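You operate a simulated robot arm through the tools that you are given. There is no shell and no other tool. Be economical: measure what you need, move in short steps, check, and stop when the job is done.

You run a simulated two-armed robot. Do the job below in one go: nothing can be reset, and whatever is moved stays where it is left.

Task
On the top of the carton bench, fold the white cloth in half, so that its two short edges meet.

Only the result counts: the job must be done as asked and must still hold three seconds after the hand-in. Knocking over, shifting, dropping, spilling or breaking anything else fails it. Flat cloth is picked up by pressing the open fingertips on it (5 to 10 N) and closing them slowly along it; thin cloth reads only 2 to 8 mm in the jaws.

Robot
Two 7-joint arms with two-finger parallel grippers on one trunk, on a base that drives. Base frame: it is fixed to the floor where the robot stands at the start and does not move with it; the origin is under the middle of the robot, x ahead of it, y to its left, z up; the surface under the hand at the start is at about z = 0.86. Lengths are in m, angles in rad, forces in N, time in s.
The left shoulder is at the start at [0.06, 0.144, 0.901], the right one opposite. With the tool pointing down near the work surface each hand reaches from about 0.28 to 0.72 m from the robot's upright axis, wherever it stands, measured 20 degrees to its own side. Places, roughly: top of the carton bench [0.6, 0.3, 0.9]. Payload 1.57 kg a hand.
Tool frame (each hand has its own): the origin (TCP) lies between the finger pads and is the grasp point; the fingertips stand 0.03 m ahead of it; z points along the fingers, y is the line along which they close. Largest opening 0.11 m; finger width 0.024, thickness 0.012; the body of the gripper, 0.048 by 0.112 m, starts 0.078 m behind the TCP.
Orientation is told as [roll, pitch, yaw] about the base's x, y, z axes, in that order, counted from this pose: with the fingers straight down and closing along the base's y, the tool's x points along the base's -x, its y along +y and its z along -z.

Tools
- The arms move only by the tool send_rows. It takes "left_moves", "right_moves" or both (then of equal length, played together; a hand with none holds still); each is a list of rows, each a list of 6 numbers: the shift along the tool's x, y, z in m, then the turn, a rotation vector about the tool's x, y, z in rad. In form: [[dx, dy, dz, rx, ry, rz], ...]. A call has 1 to 12 rows; each row is the pose to reach, as a shift and turn from the pose commanded when the call began, along the tool's axes at that moment. "left_gripper" and "right_gripper" are, for a hand that has rows, the finger opening in m, from 0 to 0.11, set as the call begins (left out, the last holds). Each row takes 0.2 s and may step no farther than 0.05 m and 0.15 rad from the row before; otherwise, or with a gripper value out of range, the whole call is refused. A pose out of reach is approached as far as the arm can. The call stops where the force on the tool passes 40 N (or 10 N more than at its start, if that is more) or the arm is blocked; 0.2 s more then pass. Each finger travels about 0.045 m/s and halts on what it meets, pressing with about 23 N; the grip force reading is that of the motor and also rises with nothing between the fingers. The clock runs only during rows and for 0.2 s after the last one: add rows that repeat a pose to give the fingers time. The reply holds the time, the measured pose of the TCP, the force on the tool along the base axes, the opening and the grip force, in the units named above and with some noise, with the torque about the TCP (base axes, N m) and any sound that the robot's microphone picked up.
- Cameras (640 x 400 px; columns grow to the right, rows downward): "scene" is now at [0.0303, 0.0481, 1.513]; the picture's right is [0.59, -0.81, 0.00], its down [-0.60, -0.44, -0.67] and it looks along [0.54, 0.40, -0.74] (base axes); focal length 268 px, centre (320, 200). "left" rides on the left gripper at [0.07, -0.016, -0.141] in its tool frame; the picture's right is [0.23, 0.97, 0.00], its down [-0.86, 0.20, -0.48] and it looks along [-0.47, 0.11, 0.88] (tool axes); focal length 222 px, centre (320, 200). "right" rides on the right gripper at [0.07, 0.016, -0.141] in its tool frame; the picture's right is [-0.23, 0.97, 0.00], its down [-0.85, -0.20, -0.48] and it looks along [-0.47, -0.11, 0.88] (tool axes); focal length 222 px, centre (320, 200). There is no depth. A picture from a camera that has moved, and an enlarged one, comes with that camera's place and axes in the base frame and with its lens.
- camera(camera): a new picture of that camera. The clock stands still meanwhile.
- raise_lower(by): slides the trunk up (or, below 0, down) by that many m; the arms and the scene camera ride with it, the base frame stays. It gives what a move gives, with no picture.
- drive_base(legs): drives the robot by 1 to 6 legs, each [ahead, left, turn to the left] in m, m and rad, along the robot's own axes; the way and the turn of a leg run together, so that a leg with both is an arc; at most 1.5 m and 3.142 rad a leg. The arms and the cameras ride along, it lands a little off, and it stops where it bumps. It gives what a move gives.
- turn_head(pan, tilt): turns the head with the scene camera to pan (to the left, within 1.501 rad either way) and tilt (down, from -0.506 to 1.204), counted from straight ahead of the robot. It gives what a move gives.
- inspect(camera, box): a new picture of the part [left, top, right, bottom] of that camera's present view, enlarged. The clock stands still meanwhile.
- finish_job(): hands the job in; it is judged then, once.

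Go step by step. Nothing tells you exact positions but the pictures and the camera data: compare them with the known pose of the tool, close in by small moves and look again before you grip or let go. The budget is 120 turns and 108 pictures, counting those below and the enlarged ones. Unless the task says otherwise, let go and move clear before handing in, and close with one line.

The tools are called after "Request:" as a command line: name --argument value ..., lists and objects as JSON in quotes. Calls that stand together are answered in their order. send_rows: Moves the arms, as the interface text tells. Its arguments: {"type":"object","properties":{"left_moves":{"type":"array"},"left_gripper":{"type":"number"},"right_moves":{"type":"array"},"right_gripper":{"type":"number"}},"required":[]} The other tools are called the same way: raise_lower (by) slides the trunk up or down; drive_base (legs) drives the base; turn_head (pan, tilt) turns the head that bears the scene camera; camera (camera) takes a picture; inspect (camera, box) takes an enlarged picture of a part of a camera's view; finish_job () hands the job in.

At the start:

```text
time: 0.0
left_ee_pos: [0.5154, 0.3806, 1.0234]
left_tool_rot: [0.0, 0.0, 0.0]
left_wrist_force: [0.0, 0.9, 0.5]
left_torque: [-0.02, 0.02, 0.03]
left_opening: 0.1102
left_finger_force: 0.1
right_ee_pos: [0.5035, -0.0441, 0.9974]
right_tool_rot: [0.001, 0.0, 0.0]
right_wrist_force: [0.3, 0.1, 0.4]
right_torque: [0.0, 0.0, 0.0]
right_opening: 0.1098
right_finger_force: 0.0
trunk travel left (down, up): [-0.5, 0.09]
robot x, y, heading: [-0.0017, -0.0008, -0.001]
head pan, tilt: [0.632, 0.833]
```

scene: 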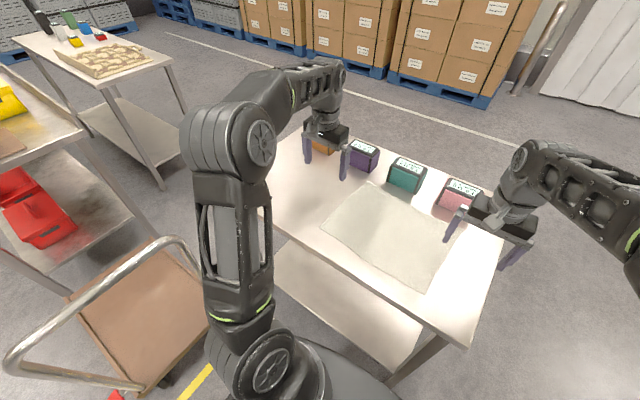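
right: 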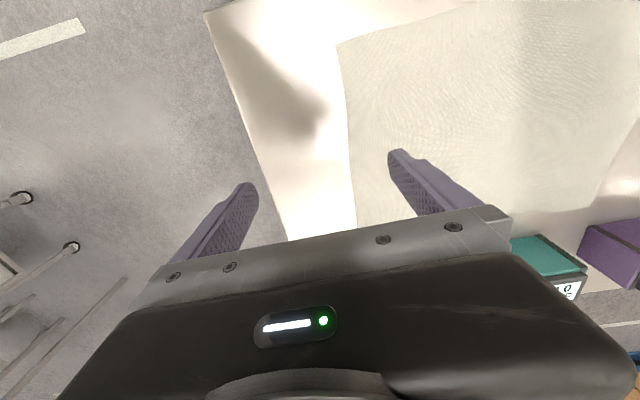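
left: 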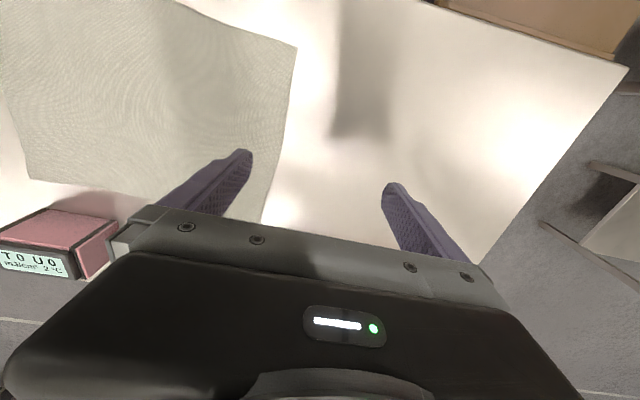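

The cloth lies with its short edges along x, at about y≈0.0 and y≈0.32, so the right end of the bench lets both hands work its corners side by side. I'll raise the trunk for clearance and check the floor on the right.

Request:
raise_lower --by 0.08

Request:
turn_head --pan -0.5 --tilt 0.7

Request:
camera --camera "scene"

```text
time: 1.2
left_ee_pos: [0.515, 0.3809, 1.1026]
left_tool_rot: [0.001, 0.001, 0.001]
left_wrist_force: [-0.5, -0.6, -0.2]
left_torque: [0.0, 0.0, 0.01]
left_opening: 0.11
left_finger_force: 0.1
right_ee_pos: [0.5042, -0.0433, 1.0773]
right_tool_rot: [0.001, 0.001, 0.0]
right_wrist_force: [-0.7, -0.1, 0.9]
right_torque: [-0.02, 0.05, 0.01]
right_opening: 0.11
right_finger_force: 0.0
trunk travel left (down, up): [-0.58, 0.01]
robot x, y, heading: [0.0007, 0.0018, -0.002]
head pan, tilt: [0.632, 0.833]
```

```text
time: 2.5
left_ee_pos: [0.5141, 0.3805, 1.1036]
left_tool_rot: [0.0, -0.001, -0.001]
left_wrist_force: [-0.5, -0.5, -0.1]
left_torque: [0.0, 0.01, 0.01]
left_opening: 0.1098
left_finger_force: 0.1
right_ee_pos: [0.5045, -0.0421, 1.0781]
right_tool_rot: [0.003, 0.0, 0.001]
right_wrist_force: [-0.2, 0.3, -0.8]
right_torque: [-0.02, 0.0, 0.0]
right_opening: 0.1098
right_finger_force: 0.0
trunk travel left (down, up): [-0.58, 0.01]
robot x, y, heading: [-0.0013, -0.0022, 0.002]
head pan, tilt: [-0.499, 0.7]
```

```text
104 pictures are left
camera scene: at [0.0411, -0.0391, 1.604], right [-0.48, -0.88, 0.0], down [-0.57, 0.31, -0.76], along [0.67, -0.37, -0.64], focal length 268 px, centre (320, 200)
```

scene: 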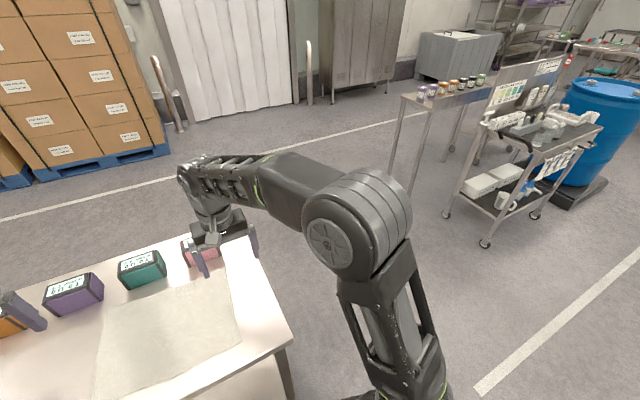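

The floor on the right is clear out to about y≈-1.6. I'll drive around the bench's right-hand corner and turn to face along the cloth.

Request:
drive_base --legs '[[0, -0.78, 0], [0.54, 0, 0], [0, 0, 1.571]]'

Request:
turn_head --pan 0 --tilt 0.8

Request:
camera --camera "scene"

```text
time: 13.4
left_ee_pos: [0.1501, -0.2832, 1.1028]
left_tool_rot: [0.0, 0.0, 1.604]
left_wrist_force: [-0.5, -0.1, -0.2]
left_torque: [0.0, 0.0, 0.01]
left_opening: 0.1099
left_finger_force: 0.0
right_ee_pos: [0.5751, -0.2795, 1.0785]
right_tool_rot: [0.0, 0.0, 1.605]
right_wrist_force: [-0.4, -0.3, -0.8]
right_torque: [0.0, 0.02, 0.0]
right_opening: 0.1099
right_finger_force: 0.1
trunk travel left (down, up): [-0.58, 0.01]
robot x, y, heading: [0.5524, -0.7858, 1.607]
head pan, tilt: [-0.499, 0.7]
```

```text
time: 14.3
left_ee_pos: [0.1508, -0.2826, 1.1024]
left_tool_rot: [0.0, 0.0, 1.606]
left_wrist_force: [-0.1, 0.9, -0.1]
left_torque: [-0.01, -0.03, -0.02]
left_opening: 0.1099
left_finger_force: 0.0
right_ee_pos: [0.5744, -0.2792, 1.0786]
right_tool_rot: [0.003, 0.0, 1.603]
right_wrist_force: [-0.7, -0.4, 0.7]
right_torque: [0.01, 0.02, -0.01]
right_opening: 0.1101
right_finger_force: 0.1
trunk travel left (down, up): [-0.58, 0.01]
robot x, y, heading: [0.5511, -0.7834, 1.606]
head pan, tilt: [0.0, 0.799]
```

```text
103 pictures are left
camera scene: at [0.5434, -0.732, 1.5957], right [1.0, 0.03, 0.0], down [0.02, -0.72, -0.7], along [-0.02, 0.7, -0.72], focal length 268 px, centre (320, 200)
```

scene: 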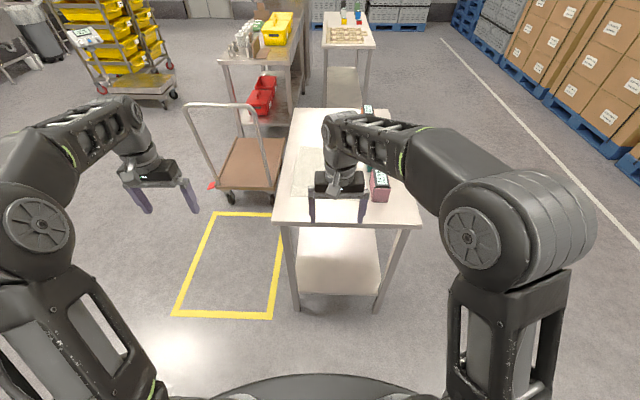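

I'm now at the right end, with the bench edge near y≈-0.14. Before closing in, I'll look down to see how far the base reaches in front of me.

Request:
turn_head --pan 0 --tilt 1.2

Request:
camera --camera "scene"

```text
time: 15.2
left_ee_pos: [0.1515, -0.2844, 1.1028]
left_tool_rot: [0.0, 0.001, 1.605]
left_wrist_force: [-1.1, -0.4, -1.4]
left_torque: [0.03, -0.02, -0.02]
left_opening: 0.1102
left_finger_force: 0.2
right_ee_pos: [0.5753, -0.2791, 1.0784]
right_tool_rot: [0.003, 0.001, 1.606]
right_wrist_force: [0.1, -0.1, 0.0]
right_torque: [0.02, 0.0, 0.0]
right_opening: 0.1099
right_finger_force: 0.1
trunk travel left (down, up): [-0.58, 0.01]
robot x, y, heading: [0.5477, -0.7837, 1.604]
head pan, tilt: [0.0, 1.201]
```

```text
102 pictures are left
camera scene: at [0.5442, -0.7567, 1.568], right [1.0, 0.03, 0.0], down [0.03, -0.93, -0.36], along [-0.01, 0.36, -0.93], focal length 268 px, centre (320, 200)
```

scene: 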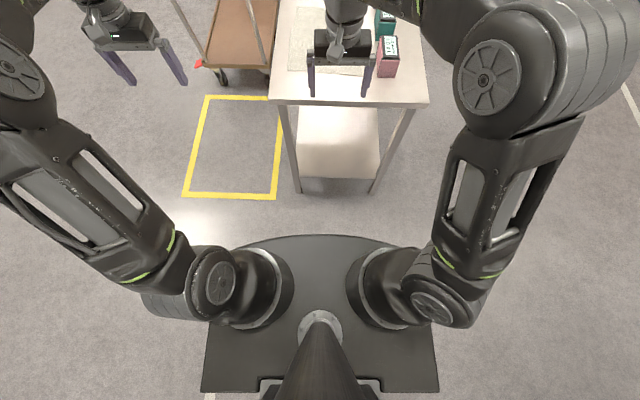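

I can't tell whether the dark plate is the floor base or part of the torso. I'll lower the trunk a little and see whether the plate moves in the view.

Request:
raise_lower --by -0.12

Request:
camera --camera "scene"

```text
time: 16.7
left_ee_pos: [0.1508, -0.2835, 0.9832]
left_tool_rot: [0.0, 0.0, 1.607]
left_wrist_force: [0.5, -0.3, -0.3]
left_torque: [0.01, -0.01, 0.01]
left_opening: 0.1099
left_finger_force: 0.1
right_ee_pos: [0.5753, -0.2798, 0.9585]
right_tool_rot: [0.001, 0.001, 1.606]
right_wrist_force: [-0.5, -0.1, 0.8]
right_torque: [0.02, 0.0, 0.03]
right_opening: 0.1099
right_finger_force: 0.1
trunk travel left (down, up): [-0.46, 0.13]
robot x, y, heading: [0.5499, -0.7844, 1.607]
head pan, tilt: [0.0, 1.201]
```

```text
101 pictures are left
camera scene: at [0.5443, -0.7569, 1.448], right [1.0, 0.03, 0.0], down [0.03, -0.93, -0.36], along [-0.01, 0.36, -0.93], focal length 268 px, centre (320, 200)
```

scene: 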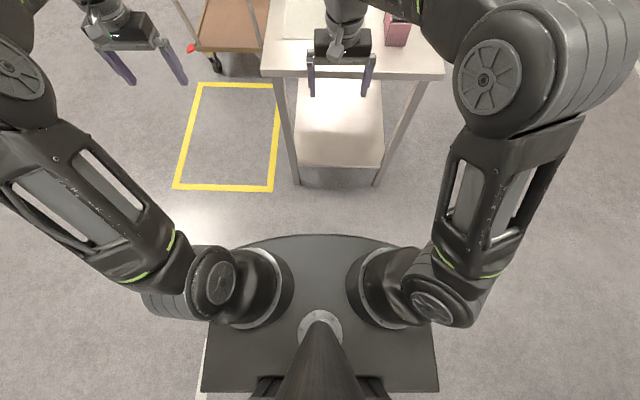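

The plate belongs to the trunk, so the hidden floor base must be narrower. I'll raise the trunk again and drive to the same 0.35 m clearance from the bench that I had at the start.

Request:
raise_lower --by 0.12

Request:
drive_base --legs '[[0, 0, -0.036], [0.285, 0, 0]]'

Request:
turn_head --pan 0 --tilt 0.9

Request:
camera --camera "scene"

Request:
camera --camera "right"

```text
time: 18.2
left_ee_pos: [0.1496, -0.2828, 1.1033]
left_tool_rot: [0.0, 0.001, 1.606]
left_wrist_force: [0.1, -0.9, 0.5]
left_torque: [0.0, -0.02, -0.02]
left_opening: 0.1099
left_finger_force: 0.0
right_ee_pos: [0.5758, -0.2792, 1.0775]
right_tool_rot: [0.0, 0.001, 1.605]
right_wrist_force: [0.1, -0.3, 0.0]
right_torque: [0.02, 0.0, -0.02]
right_opening: 0.1099
right_finger_force: 0.0
trunk travel left (down, up): [-0.58, 0.01]
robot x, y, heading: [0.5497, -0.7855, 1.604]
head pan, tilt: [0.0, 1.201]
```

```text
time: 20.6
left_ee_pos: [0.1676, 0.0238, 1.1014]
left_tool_rot: [0.001, -0.001, 1.571]
left_wrist_force: [-1.0, 0.6, -1.4]
left_torque: [-0.01, 0.01, -0.01]
left_opening: 0.1102
left_finger_force: 0.0
right_ee_pos: [0.5946, 0.0111, 1.0767]
right_tool_rot: [0.001, -0.001, 1.571]
right_wrist_force: [0.4, 0.8, 0.8]
right_torque: [-0.01, 0.01, -0.01]
right_opening: 0.1102
right_finger_force: 0.1
trunk travel left (down, up): [-0.58, 0.01]
robot x, y, heading: [0.549, -0.4924, 1.573]
head pan, tilt: [0.0, 1.201]
```

```text
time: 21.4
left_ee_pos: [0.1699, 0.0223, 1.1027]
left_tool_rot: [0.0, 0.0, 1.571]
left_wrist_force: [-0.2, 0.2, 0.2]
left_torque: [0.03, -0.01, 0.01]
left_opening: 0.1102
left_finger_force: 0.0
right_ee_pos: [0.593, 0.0106, 1.0785]
right_tool_rot: [0.001, 0.0, 1.571]
right_wrist_force: [0.3, -0.4, -0.8]
right_torque: [-0.01, 0.0, 0.0]
right_opening: 0.11
right_finger_force: 0.1
trunk travel left (down, up): [-0.58, 0.01]
robot x, y, heading: [0.5484, -0.491, 1.567]
head pan, tilt: [0.0, 0.901]
```

```text
100 pictures are left
camera scene: at [0.5454, -0.4457, 1.5877], right [1.0, 0.0, 0.0], down [0.0, -0.78, -0.62], along [0.0, 0.62, -0.78], focal length 268 px, centre (320, 200)
```

scene: 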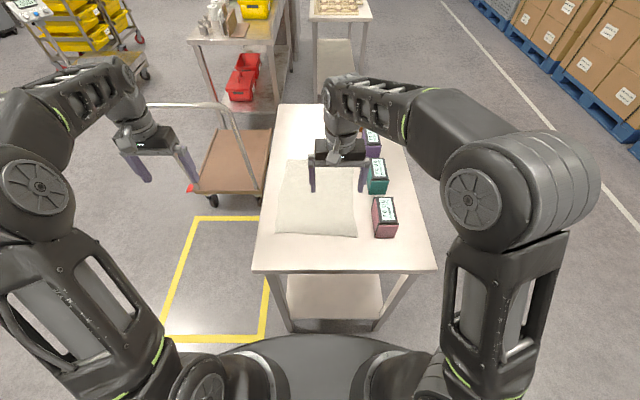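

```text
99 pictures are left
camera right: at [0.5776, -0.0602, 1.2197], right [-0.97, 0.23, 0.0], down [0.2, 0.85, 0.48], along [0.11, 0.47, -0.88], focal length 222 px, centre (320, 200)
```

right: 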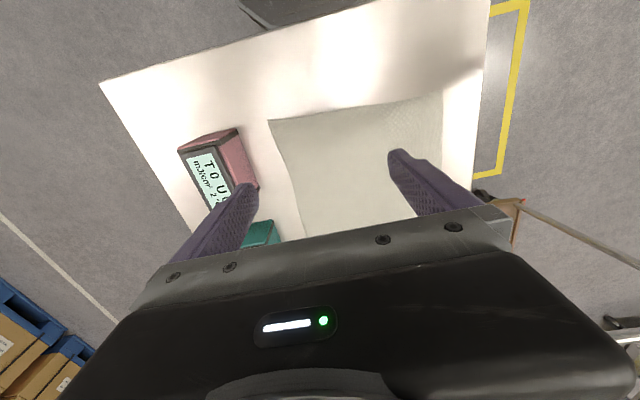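

Both cameras agree on the cloth corners: near right (0.665, -0.018), near left (0.408, 0.0), far left (0.427, 0.33) and far right (0.69, 0.32). I'll bring both hands above the near corners with the fingers partly closed.

Request:
send_rows --left_moves '[[0.002, -0.045, 0, 0, 0, 0], [0.004, -0.09, 0, 0, 0, 0], [0.006, -0.135, 0, 0, 0, 0], [0.008, -0.18, 0, 0, 0, 0], [0.009, -0.225, 0, 0, 0, 0], [0.009, -0.269, 0, 0, 0, 0], [0.009, -0.269, 0.04, 0, 0, 0], [0.009, -0.269, 0.08, 0, 0, 0], [0.009, -0.269, 0.12, 0, 0, 0], [0.009, -0.269, 0.1627, 0, 0, 0]]' --right_moves '[[0, -0.01, 0, 0, 0, 0], [0.004, -0.02, 0, 0, 0, 0], [0.006, -0.03, 0, 0, 0, 0], [0.008, -0.044, 0, 0, 0, 0], [0.0106, -0.044, 0, 0, 0, 0], [0.0106, -0.044, 0, 0, 0, 0], [0.0106, -0.044, 0.04, 0, 0, 0], [0.0106, -0.044, 0.08, 0, 0, 0], [0.0106, -0.044, 0.11, 0, 0, 0], [0.0106, -0.044, 0.1385, 0, 0, 0]]' --left_gripper 0.045 --right_gripper 0.045

Request:
camera --camera "scene"

Request:
camera --camera "right"

Request:
camera --camera "left"

```text
time: 23.6
left_ee_pos: [0.4407, 0.0172, 0.9377]
left_tool_rot: [0.001, 0.001, 1.569]
left_wrist_force: [-0.6, 0.5, -0.1]
left_torque: [-0.03, -0.04, -0.01]
left_opening: 0.0449
left_finger_force: 0.1
right_ee_pos: [0.6379, 0.001, 0.9394]
right_tool_rot: [0.001, 0.0, 1.571]
right_wrist_force: [-0.1, -0.6, 0.2]
right_torque: [-0.03, 0.01, 0.0]
right_opening: 0.0448
right_finger_force: 0.0
trunk travel left (down, up): [-0.58, 0.01]
robot x, y, heading: [0.5525, -0.4908, 1.573]
head pan, tilt: [0.0, 0.901]
```

```text
98 pictures are left
camera scene: at [0.5456, -0.4445, 1.5878], right [1.0, 0.0, 0.0], down [0.0, -0.78, -0.62], along [0.0, 0.62, -0.78], focal length 268 px, centre (320, 200)
```

scene: 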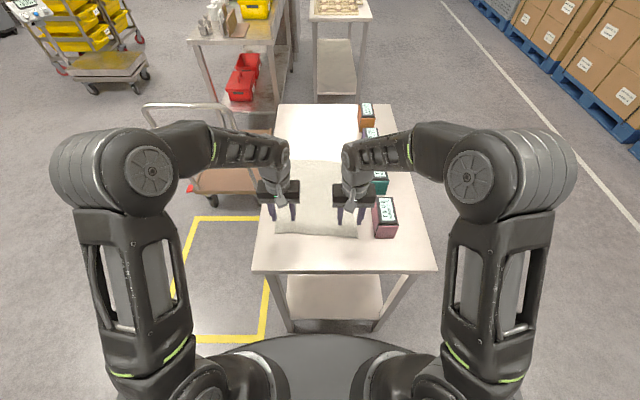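

```text
97 pictures are left
camera right: at [0.6217, -0.0698, 1.0811], right [-0.97, 0.23, 0.0], down [0.2, 0.86, 0.48], along [0.11, 0.47, -0.88], focal length 222 px, centre (320, 200)
```

right: 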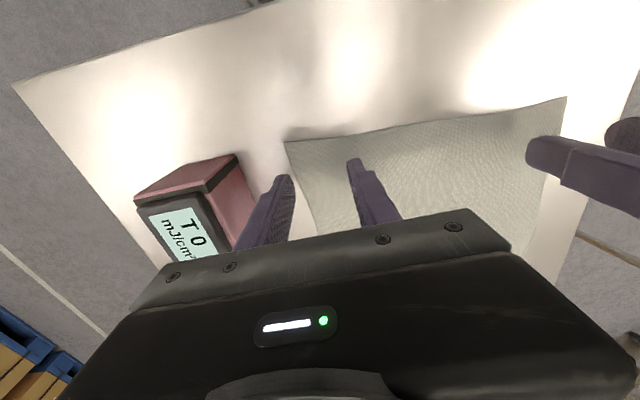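

```text
96 pictures are left
camera left: at [0.4556, -0.0547, 1.0789], right [-0.97, -0.23, 0.0], down [-0.2, 0.86, 0.48], along [-0.11, 0.47, -0.88], focal length 222 px, centre (320, 200)
```

left: 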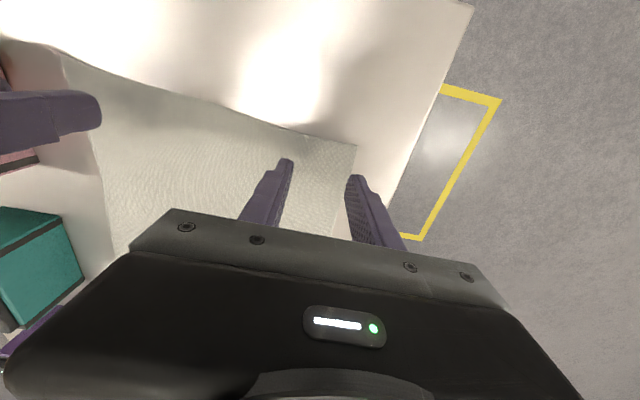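

The hands are over the corners, but about 2.5 cm in from the edge. I'll shift them slightly toward the edge and inward, then descend until just above the surface.

Request:
send_rows --left_moves '[[0.009, -0.008, 0, 0, 0, 0], [0.009, -0.008, 0.02, 0, 0, 0], [0.009, -0.008, 0.035, 0, 0, 0], [0.009, -0.008, 0.041, 0, 0, 0]]' --right_moves '[[0.007, 0.008, 0, 0, 0, 0], [0.007, 0.008, 0.02, 0, 0, 0], [0.007, 0.008, 0.035, 0, 0, 0], [0.007, 0.008, 0.0425, 0, 0, 0]]'

Request:
inspect --camera "right" --box '[220, 80, 460, 230]'

Request:
inspect --camera "left" --box '[180, 80, 420, 230]'

```text
time: 24.6
left_ee_pos: [0.4486, 0.0039, 0.8967]
left_tool_rot: [0.001, 0.0, 1.568]
left_wrist_force: [0.0, 0.3, -0.2]
left_torque: [0.02, 0.01, 0.02]
left_opening: 0.0451
left_finger_force: 0.1
right_ee_pos: [0.6289, -0.0055, 0.8948]
right_tool_rot: [0.002, 0.0, 1.57]
right_wrist_force: [0.2, 0.2, -0.5]
right_torque: [0.0, 0.02, 0.01]
right_opening: 0.045
right_finger_force: 0.1
trunk travel left (down, up): [-0.58, 0.01]
robot x, y, heading: [0.5485, -0.4934, 1.569]
head pan, tilt: [0.0, 0.901]
```

```text
2.67 times, centred on (340, 155) of right
camera zoom: at [0.6132, -0.0771, 1.038], right [-0.97, 0.23, 0.0], down [0.2, 0.85, 0.48], along [0.11, 0.47, -0.88], focal length 592 px, centre (267, 320)
```

zoom: 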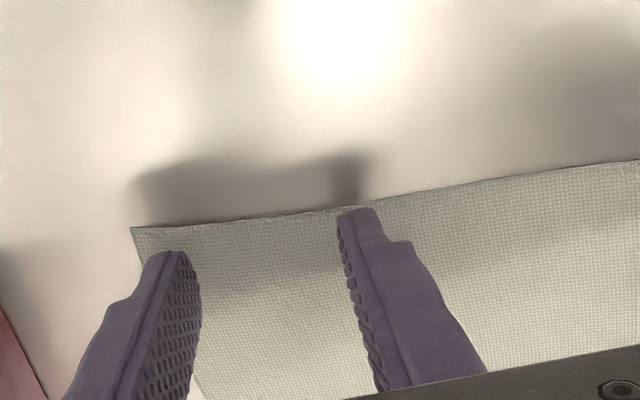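

```text
2.67 times, centred on (300, 155) of left
camera zoom: at [0.4619, -0.0666, 1.039], right [-0.97, -0.23, 0.0], down [-0.2, 0.86, 0.48], along [-0.11, 0.47, -0.88], focal length 592 px, centre (373, 320)
```

zoom: 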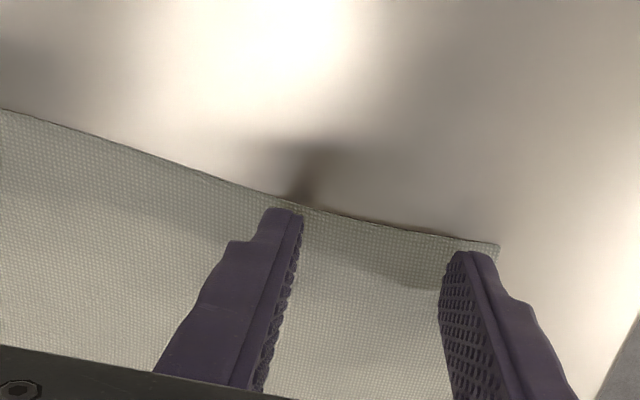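

The fingertips are over the cloth just inside its edge, and nothing is touching yet. Next I'll press down gently.

Request:
send_rows --left_moves '[[0, 0, 0.003, 0, 0, 0], [0, 0, 0.006, 0, 0, 0], [0, 0, 0.006, 0, 0, 0]]' --right_moves '[[0, 0, 0.003, 0, 0, 0], [0, 0, 0.005, 0, 0, 0], [0, 0, 0.005, 0, 0, 0]]'

```text
time: 25.4
left_ee_pos: [0.4458, 0.0047, 0.8916]
left_tool_rot: [0.0, 0.0, 1.571]
left_wrist_force: [0.6, 0.6, 0.3]
left_torque: [-0.01, 0.01, -0.01]
left_opening: 0.0452
left_finger_force: 0.3
right_ee_pos: [0.6301, -0.0067, 0.8915]
right_tool_rot: [0.0, -0.002, 1.572]
right_wrist_force: [-0.6, 1.3, 2.8]
right_torque: [0.03, -0.03, 0.02]
right_opening: 0.0447
right_finger_force: 0.0
trunk travel left (down, up): [-0.58, 0.01]
robot x, y, heading: [0.5522, -0.4939, 1.571]
head pan, tilt: [0.0, 0.901]
```

Request:
send_rows --left_moves '[[0, 0, 0.001, 0, 0, 0], [0, 0, 0.002, 0, 0, 0], [0, 0, 0.002, 0, 0, 0]]' --right_moves '[[0, 0, 0.0005, 0, 0, 0], [0, 0, 0.001, 0, 0, 0], [0, 0, 0.001, 0, 0, 0]]'

```text
time: 26.2
left_ee_pos: [0.446, 0.0026, 0.893]
left_tool_rot: [-0.001, -0.002, 1.569]
left_wrist_force: [-0.3, 0.1, 2.4]
left_torque: [0.0, 0.02, 0.02]
left_opening: 0.0449
left_finger_force: 0.0
right_ee_pos: [0.6296, -0.0079, 0.8914]
right_tool_rot: [0.003, -0.002, 1.571]
right_wrist_force: [2.1, 0.2, 11.5]
right_torque: [-0.02, -0.19, 0.03]
right_opening: 0.0452
right_finger_force: 0.4
trunk travel left (down, up): [-0.58, 0.01]
robot x, y, heading: [0.5461, -0.491, 1.564]
head pan, tilt: [0.0, 0.901]
```

The surface is at z≈0.862 and stiff, about 8 N per mm. I'll trim the pressure on both hands and start closing.

Request:
send_rows --left_moves '[[0, 0, 0.0007, 0, 0, 0], [0, 0, 0.0007, 0, 0, 0], [0, 0, 0.0007, 0, 0, 0]]' --right_moves '[[0, 0, -0.0004, 0, 0, 0], [0, 0, -0.0004, 0, 0, 0], [0, 0, -0.0004, 0, 0, 0]]' --left_gripper 0.04 --right_gripper 0.04

```text
time: 27.0
left_ee_pos: [0.4463, 0.0023, 0.892]
left_tool_rot: [-0.001, -0.003, 1.57]
left_wrist_force: [1.3, -1.0, 10.7]
left_torque: [-0.01, -0.03, -0.03]
left_opening: 0.0397
left_finger_force: 0.1
right_ee_pos: [0.6294, -0.0091, 0.8919]
right_tool_rot: [0.002, -0.003, 1.57]
right_wrist_force: [-2.4, 0.3, 6.9]
right_torque: [0.05, 0.03, -0.01]
right_opening: 0.0406
right_finger_force: 0.9
trunk travel left (down, up): [-0.58, 0.01]
robot x, y, heading: [0.5515, -0.4911, 1.574]
head pan, tilt: [0.0, 0.901]
```

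Request:
send_rows --left_moves '[[0, 0, -0.0002, 0, 0, 0], [0, 0, -0.0002, 0, 0, 0]]' --right_moves '[[0, 0, 0, 0, 0, 0], [0, 0, 0, 0, 0, 0]]' --left_gripper 0.03 --right_gripper 0.03

Request:
inspect --camera "right" --box '[220, 80, 460, 230]'

Request:
inspect --camera "left" --box '[180, 80, 420, 230]'

```text
time: 27.6
left_ee_pos: [0.4468, 0.0031, 0.8917]
left_tool_rot: [0.0, -0.002, 1.571]
left_wrist_force: [0.4, 0.4, 12.1]
left_torque: [0.01, -0.03, 0.0]
left_opening: 0.0291
left_finger_force: 0.0
right_ee_pos: [0.6301, -0.0081, 0.8911]
right_tool_rot: [0.0, -0.001, 1.571]
right_wrist_force: [0.1, 0.0, 6.6]
right_torque: [-0.02, -0.03, -0.04]
right_opening: 0.0295
right_finger_force: 0.0
trunk travel left (down, up): [-0.58, 0.01]
robot x, y, heading: [0.5494, -0.4954, 1.572]
head pan, tilt: [0.0, 0.901]
```

```text
2.67 times, centred on (340, 155) of right
camera zoom: at [0.6143, -0.0791, 1.0335], right [-0.97, 0.23, 0.0], down [0.2, 0.85, 0.48], along [0.11, 0.47, -0.88], focal length 592 px, centre (267, 320)
```

zoom: 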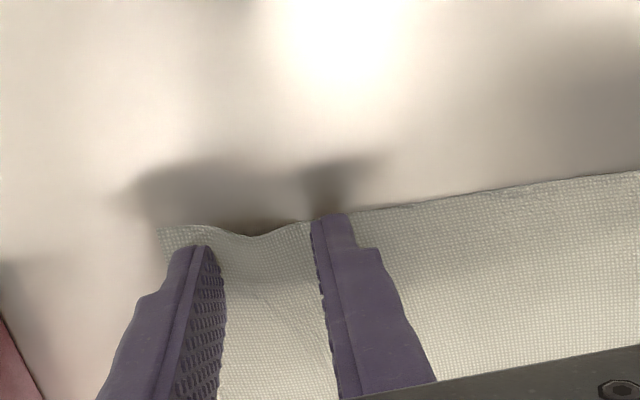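

```text
2.67 times, centred on (300, 155) of left
camera zoom: at [0.4614, -0.0687, 1.0328], right [-0.97, -0.23, 0.0], down [-0.2, 0.85, 0.48], along [-0.11, 0.47, -0.88], focal length 592 px, centre (373, 320)
```

zoom: 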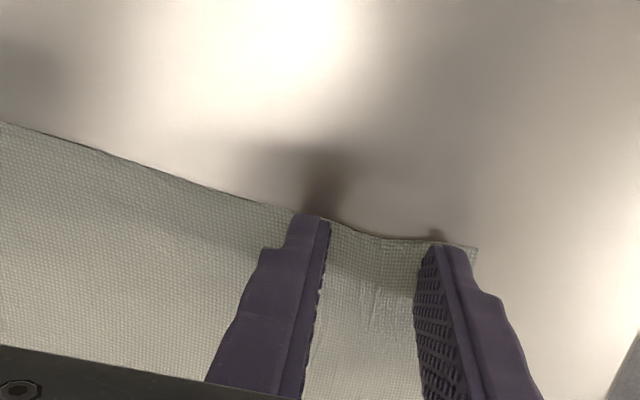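

The cloth is puckering between the fingers on both sides, so I'll keep closing in steps under light pressure.

Request:
send_rows --left_moves '[[0, 0, -0.0003, 0, 0, 0], [0, 0, -0.0003, 0, 0, 0]]' --right_moves '[[0, 0, 0, 0, 0, 0], [0, 0, 0, 0, 0, 0]]' --left_gripper 0.02 --right_gripper 0.02

Request:
send_rows --left_moves '[[0, 0, 0, 0, 0, 0], [0, 0, 0, 0, 0, 0]]' --right_moves '[[0, 0, 0, 0, 0, 0], [0, 0, 0, 0, 0, 0]]' --left_gripper 0.01 --right_gripper 0.01

Request:
send_rows --left_moves '[[0, 0, 0, 0, 0, 0], [0, 0, 0, 0, 0, 0], [0, 0, 0, 0, 0, 0]]' --right_moves '[[0, 0, 0, 0, 0, 0], [0, 0, 0, 0, 0, 0], [0, 0, 0, 0, 0, 0]]' --left_gripper 0.0 --right_gripper 0.0

Request:
inspect --camera "right" --box '[220, 80, 460, 230]'

Request:
inspect --camera "left" --box '[180, 80, 420, 230]'

```text
time: 28.2
left_ee_pos: [0.4463, 0.0029, 0.8919]
left_tool_rot: [0.0, -0.001, 1.571]
left_wrist_force: [2.5, 0.1, 12.1]
left_torque: [0.05, -0.02, -0.01]
left_opening: 0.0202
left_finger_force: 0.2
right_ee_pos: [0.6296, -0.0072, 0.8919]
right_tool_rot: [0.003, -0.001, 1.57]
right_wrist_force: [-1.7, -0.8, 6.9]
right_torque: [0.02, 0.0, 0.0]
right_opening: 0.0206
right_finger_force: 0.0
trunk travel left (down, up): [-0.58, 0.01]
robot x, y, heading: [0.5483, -0.4919, 1.571]
head pan, tilt: [0.0, 0.901]
```

```text
time: 28.8
left_ee_pos: [0.446, 0.002, 0.8911]
left_tool_rot: [0.0, -0.002, 1.568]
left_wrist_force: [2.5, 0.0, 12.3]
left_torque: [0.03, -0.09, 0.03]
left_opening: 0.0108
left_finger_force: 0.5
right_ee_pos: [0.6302, -0.0071, 0.8927]
right_tool_rot: [0.001, -0.001, 1.571]
right_wrist_force: [-4.4, 0.9, 7.6]
right_torque: [0.02, 0.13, 0.03]
right_opening: 0.0108
right_finger_force: 2.0
trunk travel left (down, up): [-0.58, 0.01]
robot x, y, heading: [0.5468, -0.4913, 1.57]
head pan, tilt: [0.0, 0.901]
```

```text
time: 29.6
left_ee_pos: [0.4441, 0.0028, 0.8916]
left_tool_rot: [0.002, -0.002, 1.57]
left_wrist_force: [-1.4, -0.5, 12.4]
left_torque: [0.05, 0.07, 0.06]
left_opening: 0.0
left_finger_force: 20.6
right_ee_pos: [0.6298, -0.0082, 0.8914]
right_tool_rot: [-0.001, -0.001, 1.571]
right_wrist_force: [-1.3, -0.8, 7.8]
right_torque: [0.08, 0.04, 0.03]
right_opening: 0.0027
right_finger_force: 23.1
trunk travel left (down, up): [-0.58, 0.01]
robot x, y, heading: [0.5451, -0.4896, 1.57]
head pan, tilt: [0.0, 0.901]
```

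```text
2.67 times, centred on (340, 155) of right
camera zoom: at [0.6138, -0.0791, 1.0336], right [-0.97, 0.23, 0.0], down [0.2, 0.85, 0.48], along [0.11, 0.47, -0.88], focal length 592 px, centre (267, 320)
```

zoom: 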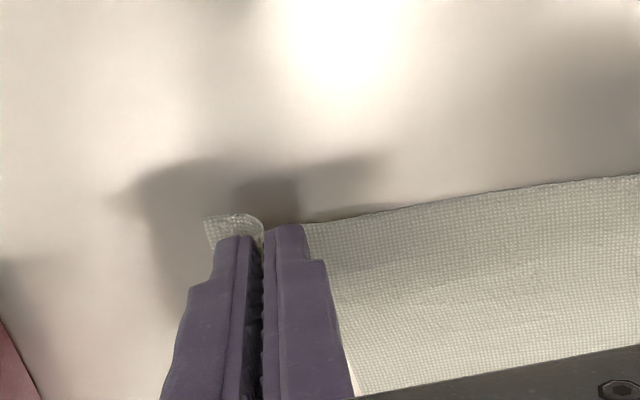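

```text
2.67 times, centred on (300, 155) of left
camera zoom: at [0.4605, -0.0689, 1.0328], right [-0.97, -0.23, 0.0], down [-0.2, 0.85, 0.48], along [-0.11, 0.47, -0.88], focal length 592 px, centre (373, 320)
```

zoom: 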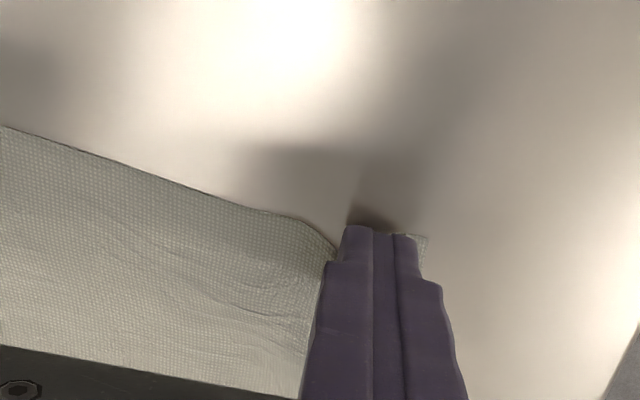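

The right hand has the cloth at 2.7 mm, but the left fingers closed on nothing. I'll lift the left a little, open it and look.

Request:
send_rows --left_moves '[[0, 0, -0.006, 0, 0, 0], [0, 0, -0.008, 0, 0, 0], [0, 0, -0.008, 0, 0, 0], [0, 0, -0.008, 0, 0, 0]]' --left_gripper 0.035

Request:
inspect --camera "left" --box '[180, 80, 420, 230]'

```text
time: 30.6
left_ee_pos: [0.4453, 0.0034, 0.8972]
left_tool_rot: [0.001, -0.002, 1.57]
left_wrist_force: [-0.6, -0.2, -0.1]
left_torque: [0.05, -0.02, 0.01]
left_opening: 0.035
left_finger_force: 0.1
right_ee_pos: [0.6291, -0.0067, 0.8917]
right_tool_rot: [0.001, -0.001, 1.571]
right_wrist_force: [-0.4, -2.2, 13.2]
right_torque: [0.05, 0.03, 0.01]
right_opening: 0.0024
right_finger_force: 23.1
trunk travel left (down, up): [-0.58, 0.01]
robot x, y, heading: [0.5519, -0.4922, 1.57]
head pan, tilt: [0.0, 0.901]
```

```text
2.67 times, centred on (300, 155) of left
camera zoom: at [0.4604, -0.0684, 1.0394], right [-0.97, -0.23, 0.0], down [-0.2, 0.85, 0.48], along [-0.11, 0.47, -0.88], focal length 592 px, centre (373, 320)
```

zoom: 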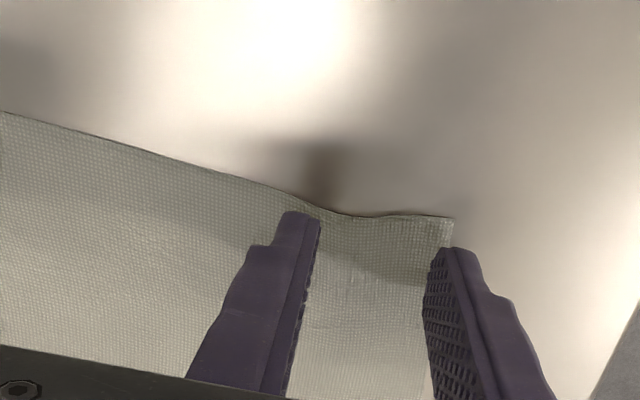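

The left corner crept inward, so I'll move the left hand 1.8 cm that way with a slightly deeper inset and press again.

Request:
send_rows --left_moves '[[-0.005, -0.018, 0, 0, 0, 0], [-0.005, -0.018, 0.004, 0, 0, 0], [-0.005, -0.018, 0.0068, 0, 0, 0], [-0.005, -0.018, 0.0068, 0, 0, 0]]' --left_gripper 0.037

Request:
inspect --camera "left" --box '[180, 80, 420, 230]'

```text
time: 31.6
left_ee_pos: [0.4644, 0.0088, 0.8929]
left_tool_rot: [0.0, -0.002, 1.571]
left_wrist_force: [0.1, -0.2, 0.3]
left_torque: [0.0, -0.06, -0.02]
left_opening: 0.037
left_finger_force: 0.0
right_ee_pos: [0.6295, -0.0066, 0.8913]
right_tool_rot: [0.003, -0.002, 1.57]
right_wrist_force: [-1.2, -2.5, 13.8]
right_torque: [0.03, 0.04, 0.06]
right_opening: 0.0026
right_finger_force: 22.9
trunk travel left (down, up): [-0.58, 0.01]
robot x, y, heading: [0.55, -0.4938, 1.571]
head pan, tilt: [0.0, 0.901]
```

```text
2.67 times, centred on (300, 155) of left
camera zoom: at [0.4786, -0.0628, 1.0336], right [-0.97, -0.23, 0.0], down [-0.2, 0.85, 0.48], along [-0.11, 0.47, -0.88], focal length 592 px, centre (373, 320)
```

zoom: 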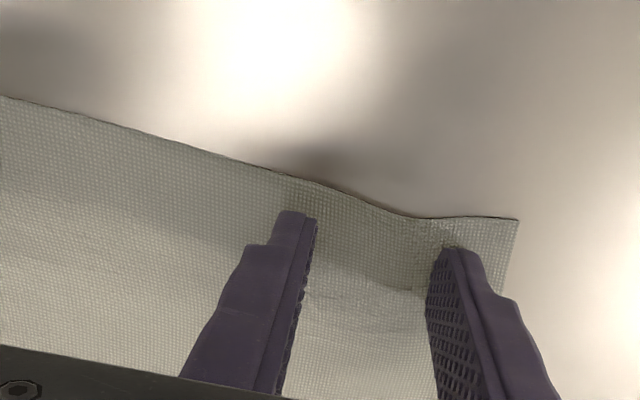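

Request:
send_rows --left_moves '[[0, 0, 0.0006, 0, 0, 0], [0, 0, 0.0014, 0, 0, 0], [0, 0, 0.0014, 0, 0, 0]]' --left_gripper 0.034

```text
time: 32.4
left_ee_pos: [0.4642, 0.0078, 0.8922]
left_tool_rot: [0.001, 0.0, 1.568]
left_wrist_force: [0.0, 0.7, 1.5]
left_torque: [0.04, -0.02, 0.01]
left_opening: 0.0339
left_finger_force: 0.1
right_ee_pos: [0.6292, -0.0095, 0.892]
right_tool_rot: [0.002, -0.001, 1.571]
right_wrist_force: [0.7, -1.5, 13.7]
right_torque: [0.05, 0.05, 0.01]
right_opening: 0.0025
right_finger_force: 23.7
trunk travel left (down, up): [-0.58, 0.01]
robot x, y, heading: [0.5501, -0.4927, 1.57]
head pan, tilt: [0.0, 0.901]
```

Request:
send_rows --left_moves '[[0, 0, 0.0005, 0, 0, 0], [0, 0, 0.0008, 0, 0, 0], [0, 0, 0.0008, 0, 0, 0]]' --left_gripper 0.03

Request:
send_rows --left_moves '[[0, 0, 0, 0, 0, 0], [0, 0, 0, 0, 0, 0]]' --left_gripper 0.022

Request:
inspect --camera "left" --box '[180, 80, 420, 230]'

```text
time: 33.2
left_ee_pos: [0.4634, 0.0084, 0.8933]
left_tool_rot: [-0.001, -0.001, 1.571]
left_wrist_force: [0.6, -2.0, 9.5]
left_torque: [-0.04, 0.03, 0.02]
left_opening: 0.0288
left_finger_force: 0.1
right_ee_pos: [0.6291, -0.0081, 0.8933]
right_tool_rot: [0.002, -0.003, 1.572]
right_wrist_force: [-0.8, 1.2, 10.2]
right_torque: [0.07, 0.07, 0.0]
right_opening: 0.0026
right_finger_force: 22.6
trunk travel left (down, up): [-0.58, 0.01]
robot x, y, heading: [0.551, -0.4948, 1.572]
head pan, tilt: [0.0, 0.901]
```

```text
time: 33.8
left_ee_pos: [0.4639, 0.0085, 0.8914]
left_tool_rot: [0.0, -0.001, 1.57]
left_wrist_force: [1.8, 0.4, 10.6]
left_torque: [-0.02, 0.0, 0.01]
left_opening: 0.0219
left_finger_force: 0.4
right_ee_pos: [0.6293, -0.0084, 0.892]
right_tool_rot: [0.001, -0.002, 1.571]
right_wrist_force: [-1.9, 0.8, 9.6]
right_torque: [0.08, 0.02, 0.04]
right_opening: 0.0028
right_finger_force: 23.0
trunk travel left (down, up): [-0.58, 0.01]
robot x, y, heading: [0.5507, -0.4924, 1.574]
head pan, tilt: [0.0, 0.901]
```

```text
2.67 times, centred on (300, 155) of left
camera zoom: at [0.4793, -0.0632, 1.0328], right [-0.97, -0.23, 0.0], down [-0.2, 0.85, 0.48], along [-0.11, 0.47, -0.88], focal length 592 px, centre (373, 320)
```

zoom: 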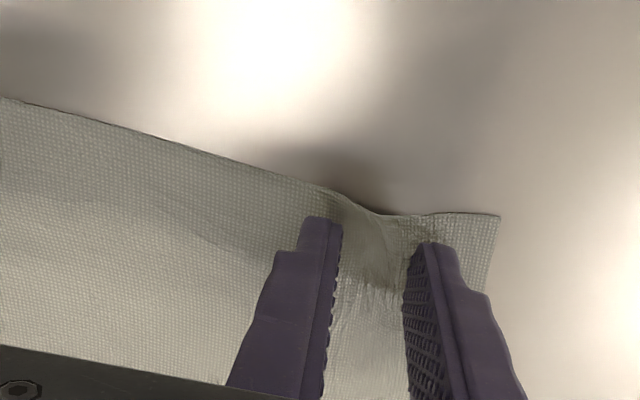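

The cloth is bunching properly between the left fingers now, so I'll finish closing.

Request:
send_rows --left_moves '[[0, 0, 0, 0, 0, 0], [0, 0, 0, 0, 0, 0]]' --left_gripper 0.012

Request:
send_rows --left_moves '[[0, 0, 0, 0, 0, 0], [0, 0, 0, 0, 0, 0], [0, 0, 0, 0, 0, 0]]' --left_gripper 0.0

Request:
inspect --camera "left" --box '[180, 80, 420, 230]'

```text
time: 34.4
left_ee_pos: [0.4645, 0.0084, 0.8923]
left_tool_rot: [-0.001, -0.001, 1.569]
left_wrist_force: [2.8, 0.6, 12.6]
left_torque: [-0.05, -0.07, 0.0]
left_opening: 0.0127
left_finger_force: 0.6
right_ee_pos: [0.6301, -0.0072, 0.8908]
right_tool_rot: [0.002, -0.002, 1.571]
right_wrist_force: [-2.1, 0.9, 9.5]
right_torque: [0.08, 0.09, 0.04]
right_opening: 0.0025
right_finger_force: 22.9
trunk travel left (down, up): [-0.58, 0.01]
robot x, y, heading: [0.5467, -0.4884, 1.57]
head pan, tilt: [0.0, 0.901]
```

```text
time: 35.2
left_ee_pos: [0.4632, 0.0082, 0.8913]
left_tool_rot: [0.001, -0.001, 1.571]
left_wrist_force: [0.1, 0.2, 16.7]
left_torque: [-0.06, 0.04, 0.06]
left_opening: 0.0021
left_finger_force: 23.0
right_ee_pos: [0.6295, -0.0066, 0.8915]
right_tool_rot: [0.002, -0.001, 1.571]
right_wrist_force: [-2.3, 1.6, 7.6]
right_torque: [0.14, 0.08, 0.03]
right_opening: 0.0028
right_finger_force: 22.5
trunk travel left (down, up): [-0.58, 0.01]
robot x, y, heading: [0.5481, -0.4935, 1.569]
head pan, tilt: [0.0, 0.901]
```

```text
2.67 times, centred on (300, 155) of left
camera zoom: at [0.4789, -0.0634, 1.0328], right [-0.97, -0.23, 0.0], down [-0.2, 0.85, 0.48], along [-0.11, 0.47, -0.88], focal length 592 px, centre (373, 320)
```

zoom: 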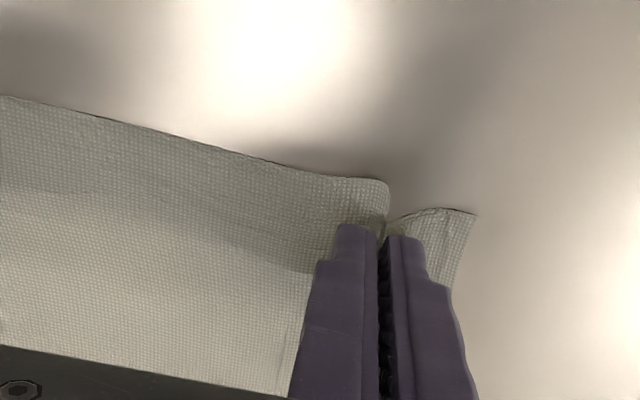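

Both hands hold the cloth, at 2.1 and 2.8 mm. I'll lift slightly and drag the cloth about 15 cm toward me so the far edge comes within comfortable reach.

Request:
send_rows --left_moves '[[0, 0, -0.008, 0, 0, 0], [0.005, 0, -0.015, 0, 0, 0], [0.02, 0.002, -0.015, 0, 0, 0], [0.035, 0.004, -0.015, 0, 0, 0], [0.05, 0.006, -0.015, 0, 0, 0], [0.065, 0.009, -0.015, 0, 0, 0], [0.08, 0.011, -0.015, 0, 0, 0], [0.095, 0.013, -0.015, 0, 0, 0], [0.11, 0.015, -0.015, 0, 0, 0], [0.125, 0.017, -0.015, 0, 0, 0], [0.14, 0.019, -0.015, 0, 0, 0], [0.15, 0.02, -0.015, 0, 0, 0]]' --right_moves '[[0, 0, -0.008, 0, 0, 0], [0.005, 0, -0.015, 0, 0, 0], [0.02, 0.002, -0.015, 0, 0, 0], [0.035, 0.004, -0.015, 0, 0, 0], [0.05, 0.006, -0.015, 0, 0, 0], [0.065, 0.009, -0.015, 0, 0, 0], [0.08, 0.011, -0.015, 0, 0, 0], [0.095, 0.013, -0.015, 0, 0, 0], [0.11, 0.015, -0.015, 0, 0, 0], [0.125, 0.017, -0.015, 0, 0, 0], [0.14, 0.019, -0.015, 0, 0, 0], [0.15, 0.02, -0.015, 0, 0, 0]]'

Request:
camera --camera "scene"

Request:
camera --camera "left"

Request:
camera --camera "right"

```text
time: 37.8
left_ee_pos: [0.4443, -0.1418, 0.907]
left_tool_rot: [0.0, 0.001, 1.569]
left_wrist_force: [1.9, -0.2, -0.2]
left_torque: [0.01, -0.07, 0.02]
left_opening: 0.002
left_finger_force: 23.1
right_ee_pos: [0.6098, -0.1587, 0.9068]
right_tool_rot: [0.001, -0.002, 1.571]
right_wrist_force: [-0.3, -0.1, -0.5]
right_torque: [-0.02, 0.05, 0.0]
right_opening: 0.0026
right_finger_force: 23.3
trunk travel left (down, up): [-0.58, 0.01]
robot x, y, heading: [0.5505, -0.4943, 1.571]
head pan, tilt: [0.0, 0.901]
```

```text
85 pictures are left
camera scene: at [0.5454, -0.4461, 1.5878], right [1.0, 0.0, 0.0], down [0.0, -0.78, -0.62], along [0.0, 0.62, -0.78], focal length 268 px, centre (320, 200)
```

scene: 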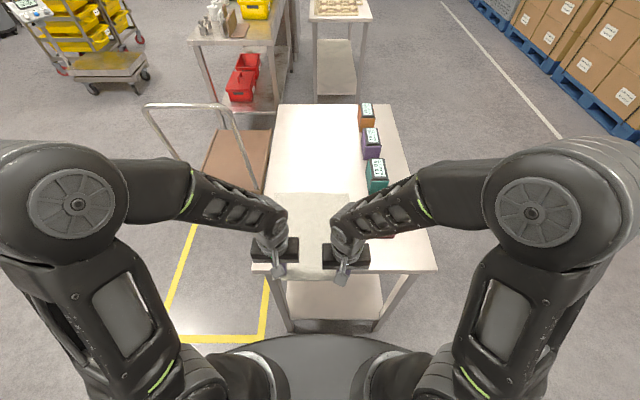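

```text
84 pictures are left
camera left: at [0.4591, -0.2131, 1.0472], right [-0.97, -0.23, 0.0], down [-0.2, 0.85, 0.48], along [-0.11, 0.47, -0.88], focal length 222 px, centre (320, 200)
```

left: 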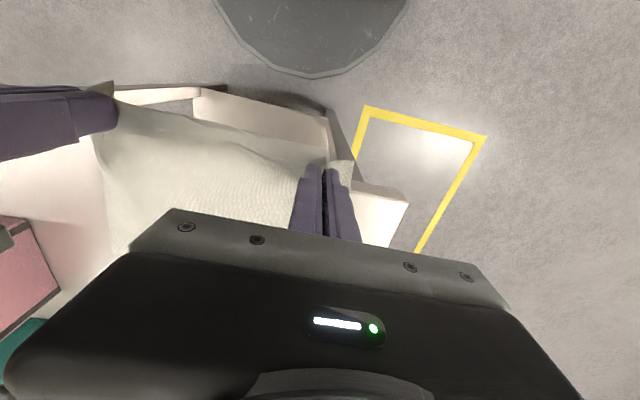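

```text
83 pictures are left
camera right: at [0.5938, -0.2296, 1.0485], right [-0.97, 0.23, 0.0], down [0.2, 0.85, 0.48], along [0.11, 0.47, -0.88], focal length 222 px, centre (320, 200)
```

right: 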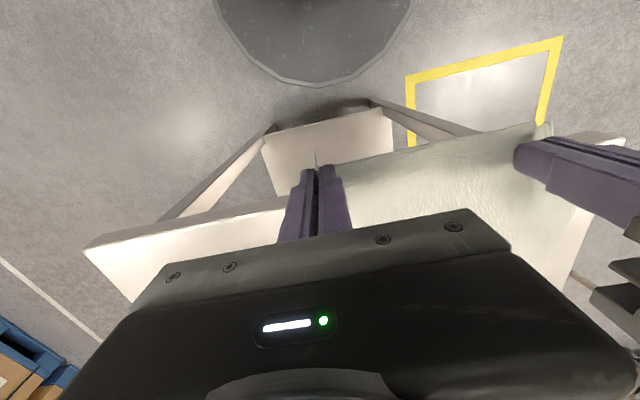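

The cloth followed the pull. I'll zoom in to locate its far edge.

Request:
inspect --camera "scene" --box '[240, 150, 440, 290]'

```text
2.86 times, centred on (340, 220) of scene
camera zoom: at [0.5454, -0.4461, 1.5878], right [1.0, 0.0, 0.0], down [0.0, -0.78, -0.62], along [0.0, 0.62, -0.78], focal length 766 px, centre (263, 143)
```

zoom: 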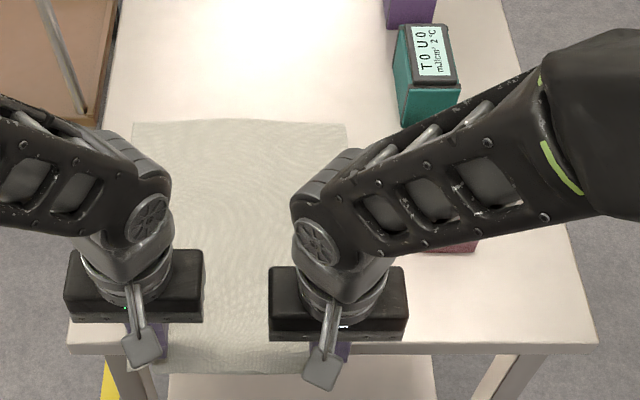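

The far edge now lies straight at y≈0.157 and the cloth is squared up. I'll pull another 6 cm while lifting, so I have reach to spare for tilting the hands during the fold.

Request:
send_rows --left_moves '[[0.015, 0, -0.006, 0, 0, 0], [0.03, 0.0, -0.012, 0, 0, 0], [0.045, 0.0, -0.018, 0, 0, 0], [0.06, 0.0, -0.023, 0, 0, 0]]' --right_moves '[[0.015, 0, -0.006, 0, 0, 0], [0.03, 0.0, -0.012, 0, 0, 0], [0.045, 0.0, -0.018, 0, 0, 0], [0.06, 0.0, -0.023, 0, 0, 0]]'

Request:
inspect --camera "scene" --box '[220, 150, 460, 300]'

```text
time: 38.8
left_ee_pos: [0.4453, -0.1991, 0.928]
left_tool_rot: [0.001, 0.001, 1.57]
left_wrist_force: [0.8, 0.0, -0.4]
left_torque: [0.04, -0.03, -0.01]
left_opening: 0.002
left_finger_force: 22.7
right_ee_pos: [0.609, -0.2173, 0.9295]
right_tool_rot: [-0.001, -0.001, 1.571]
right_wrist_force: [-0.8, 0.0, 0.5]
right_torque: [0.01, -0.03, 0.0]
right_opening: 0.0029
right_finger_force: 23.0
trunk travel left (down, up): [-0.58, 0.01]
robot x, y, heading: [0.5485, -0.491, 1.575]
head pan, tilt: [0.0, 0.901]
```

```text
2.67 times, centred on (340, 225) of scene
camera zoom: at [0.5454, -0.4463, 1.5878], right [1.0, 0.0, 0.0], down [0.0, -0.78, -0.62], along [0.0, 0.62, -0.78], focal length 714 px, centre (267, 133)
```

zoom: 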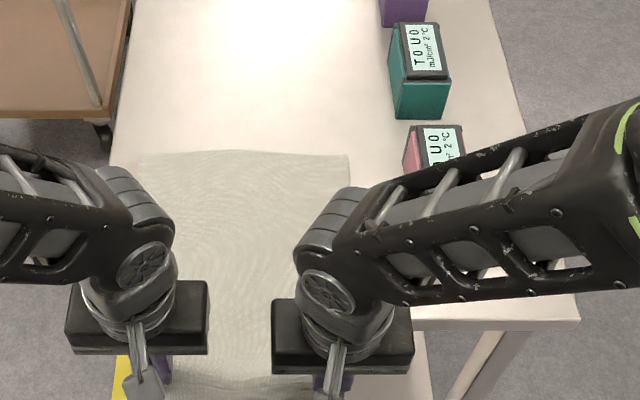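

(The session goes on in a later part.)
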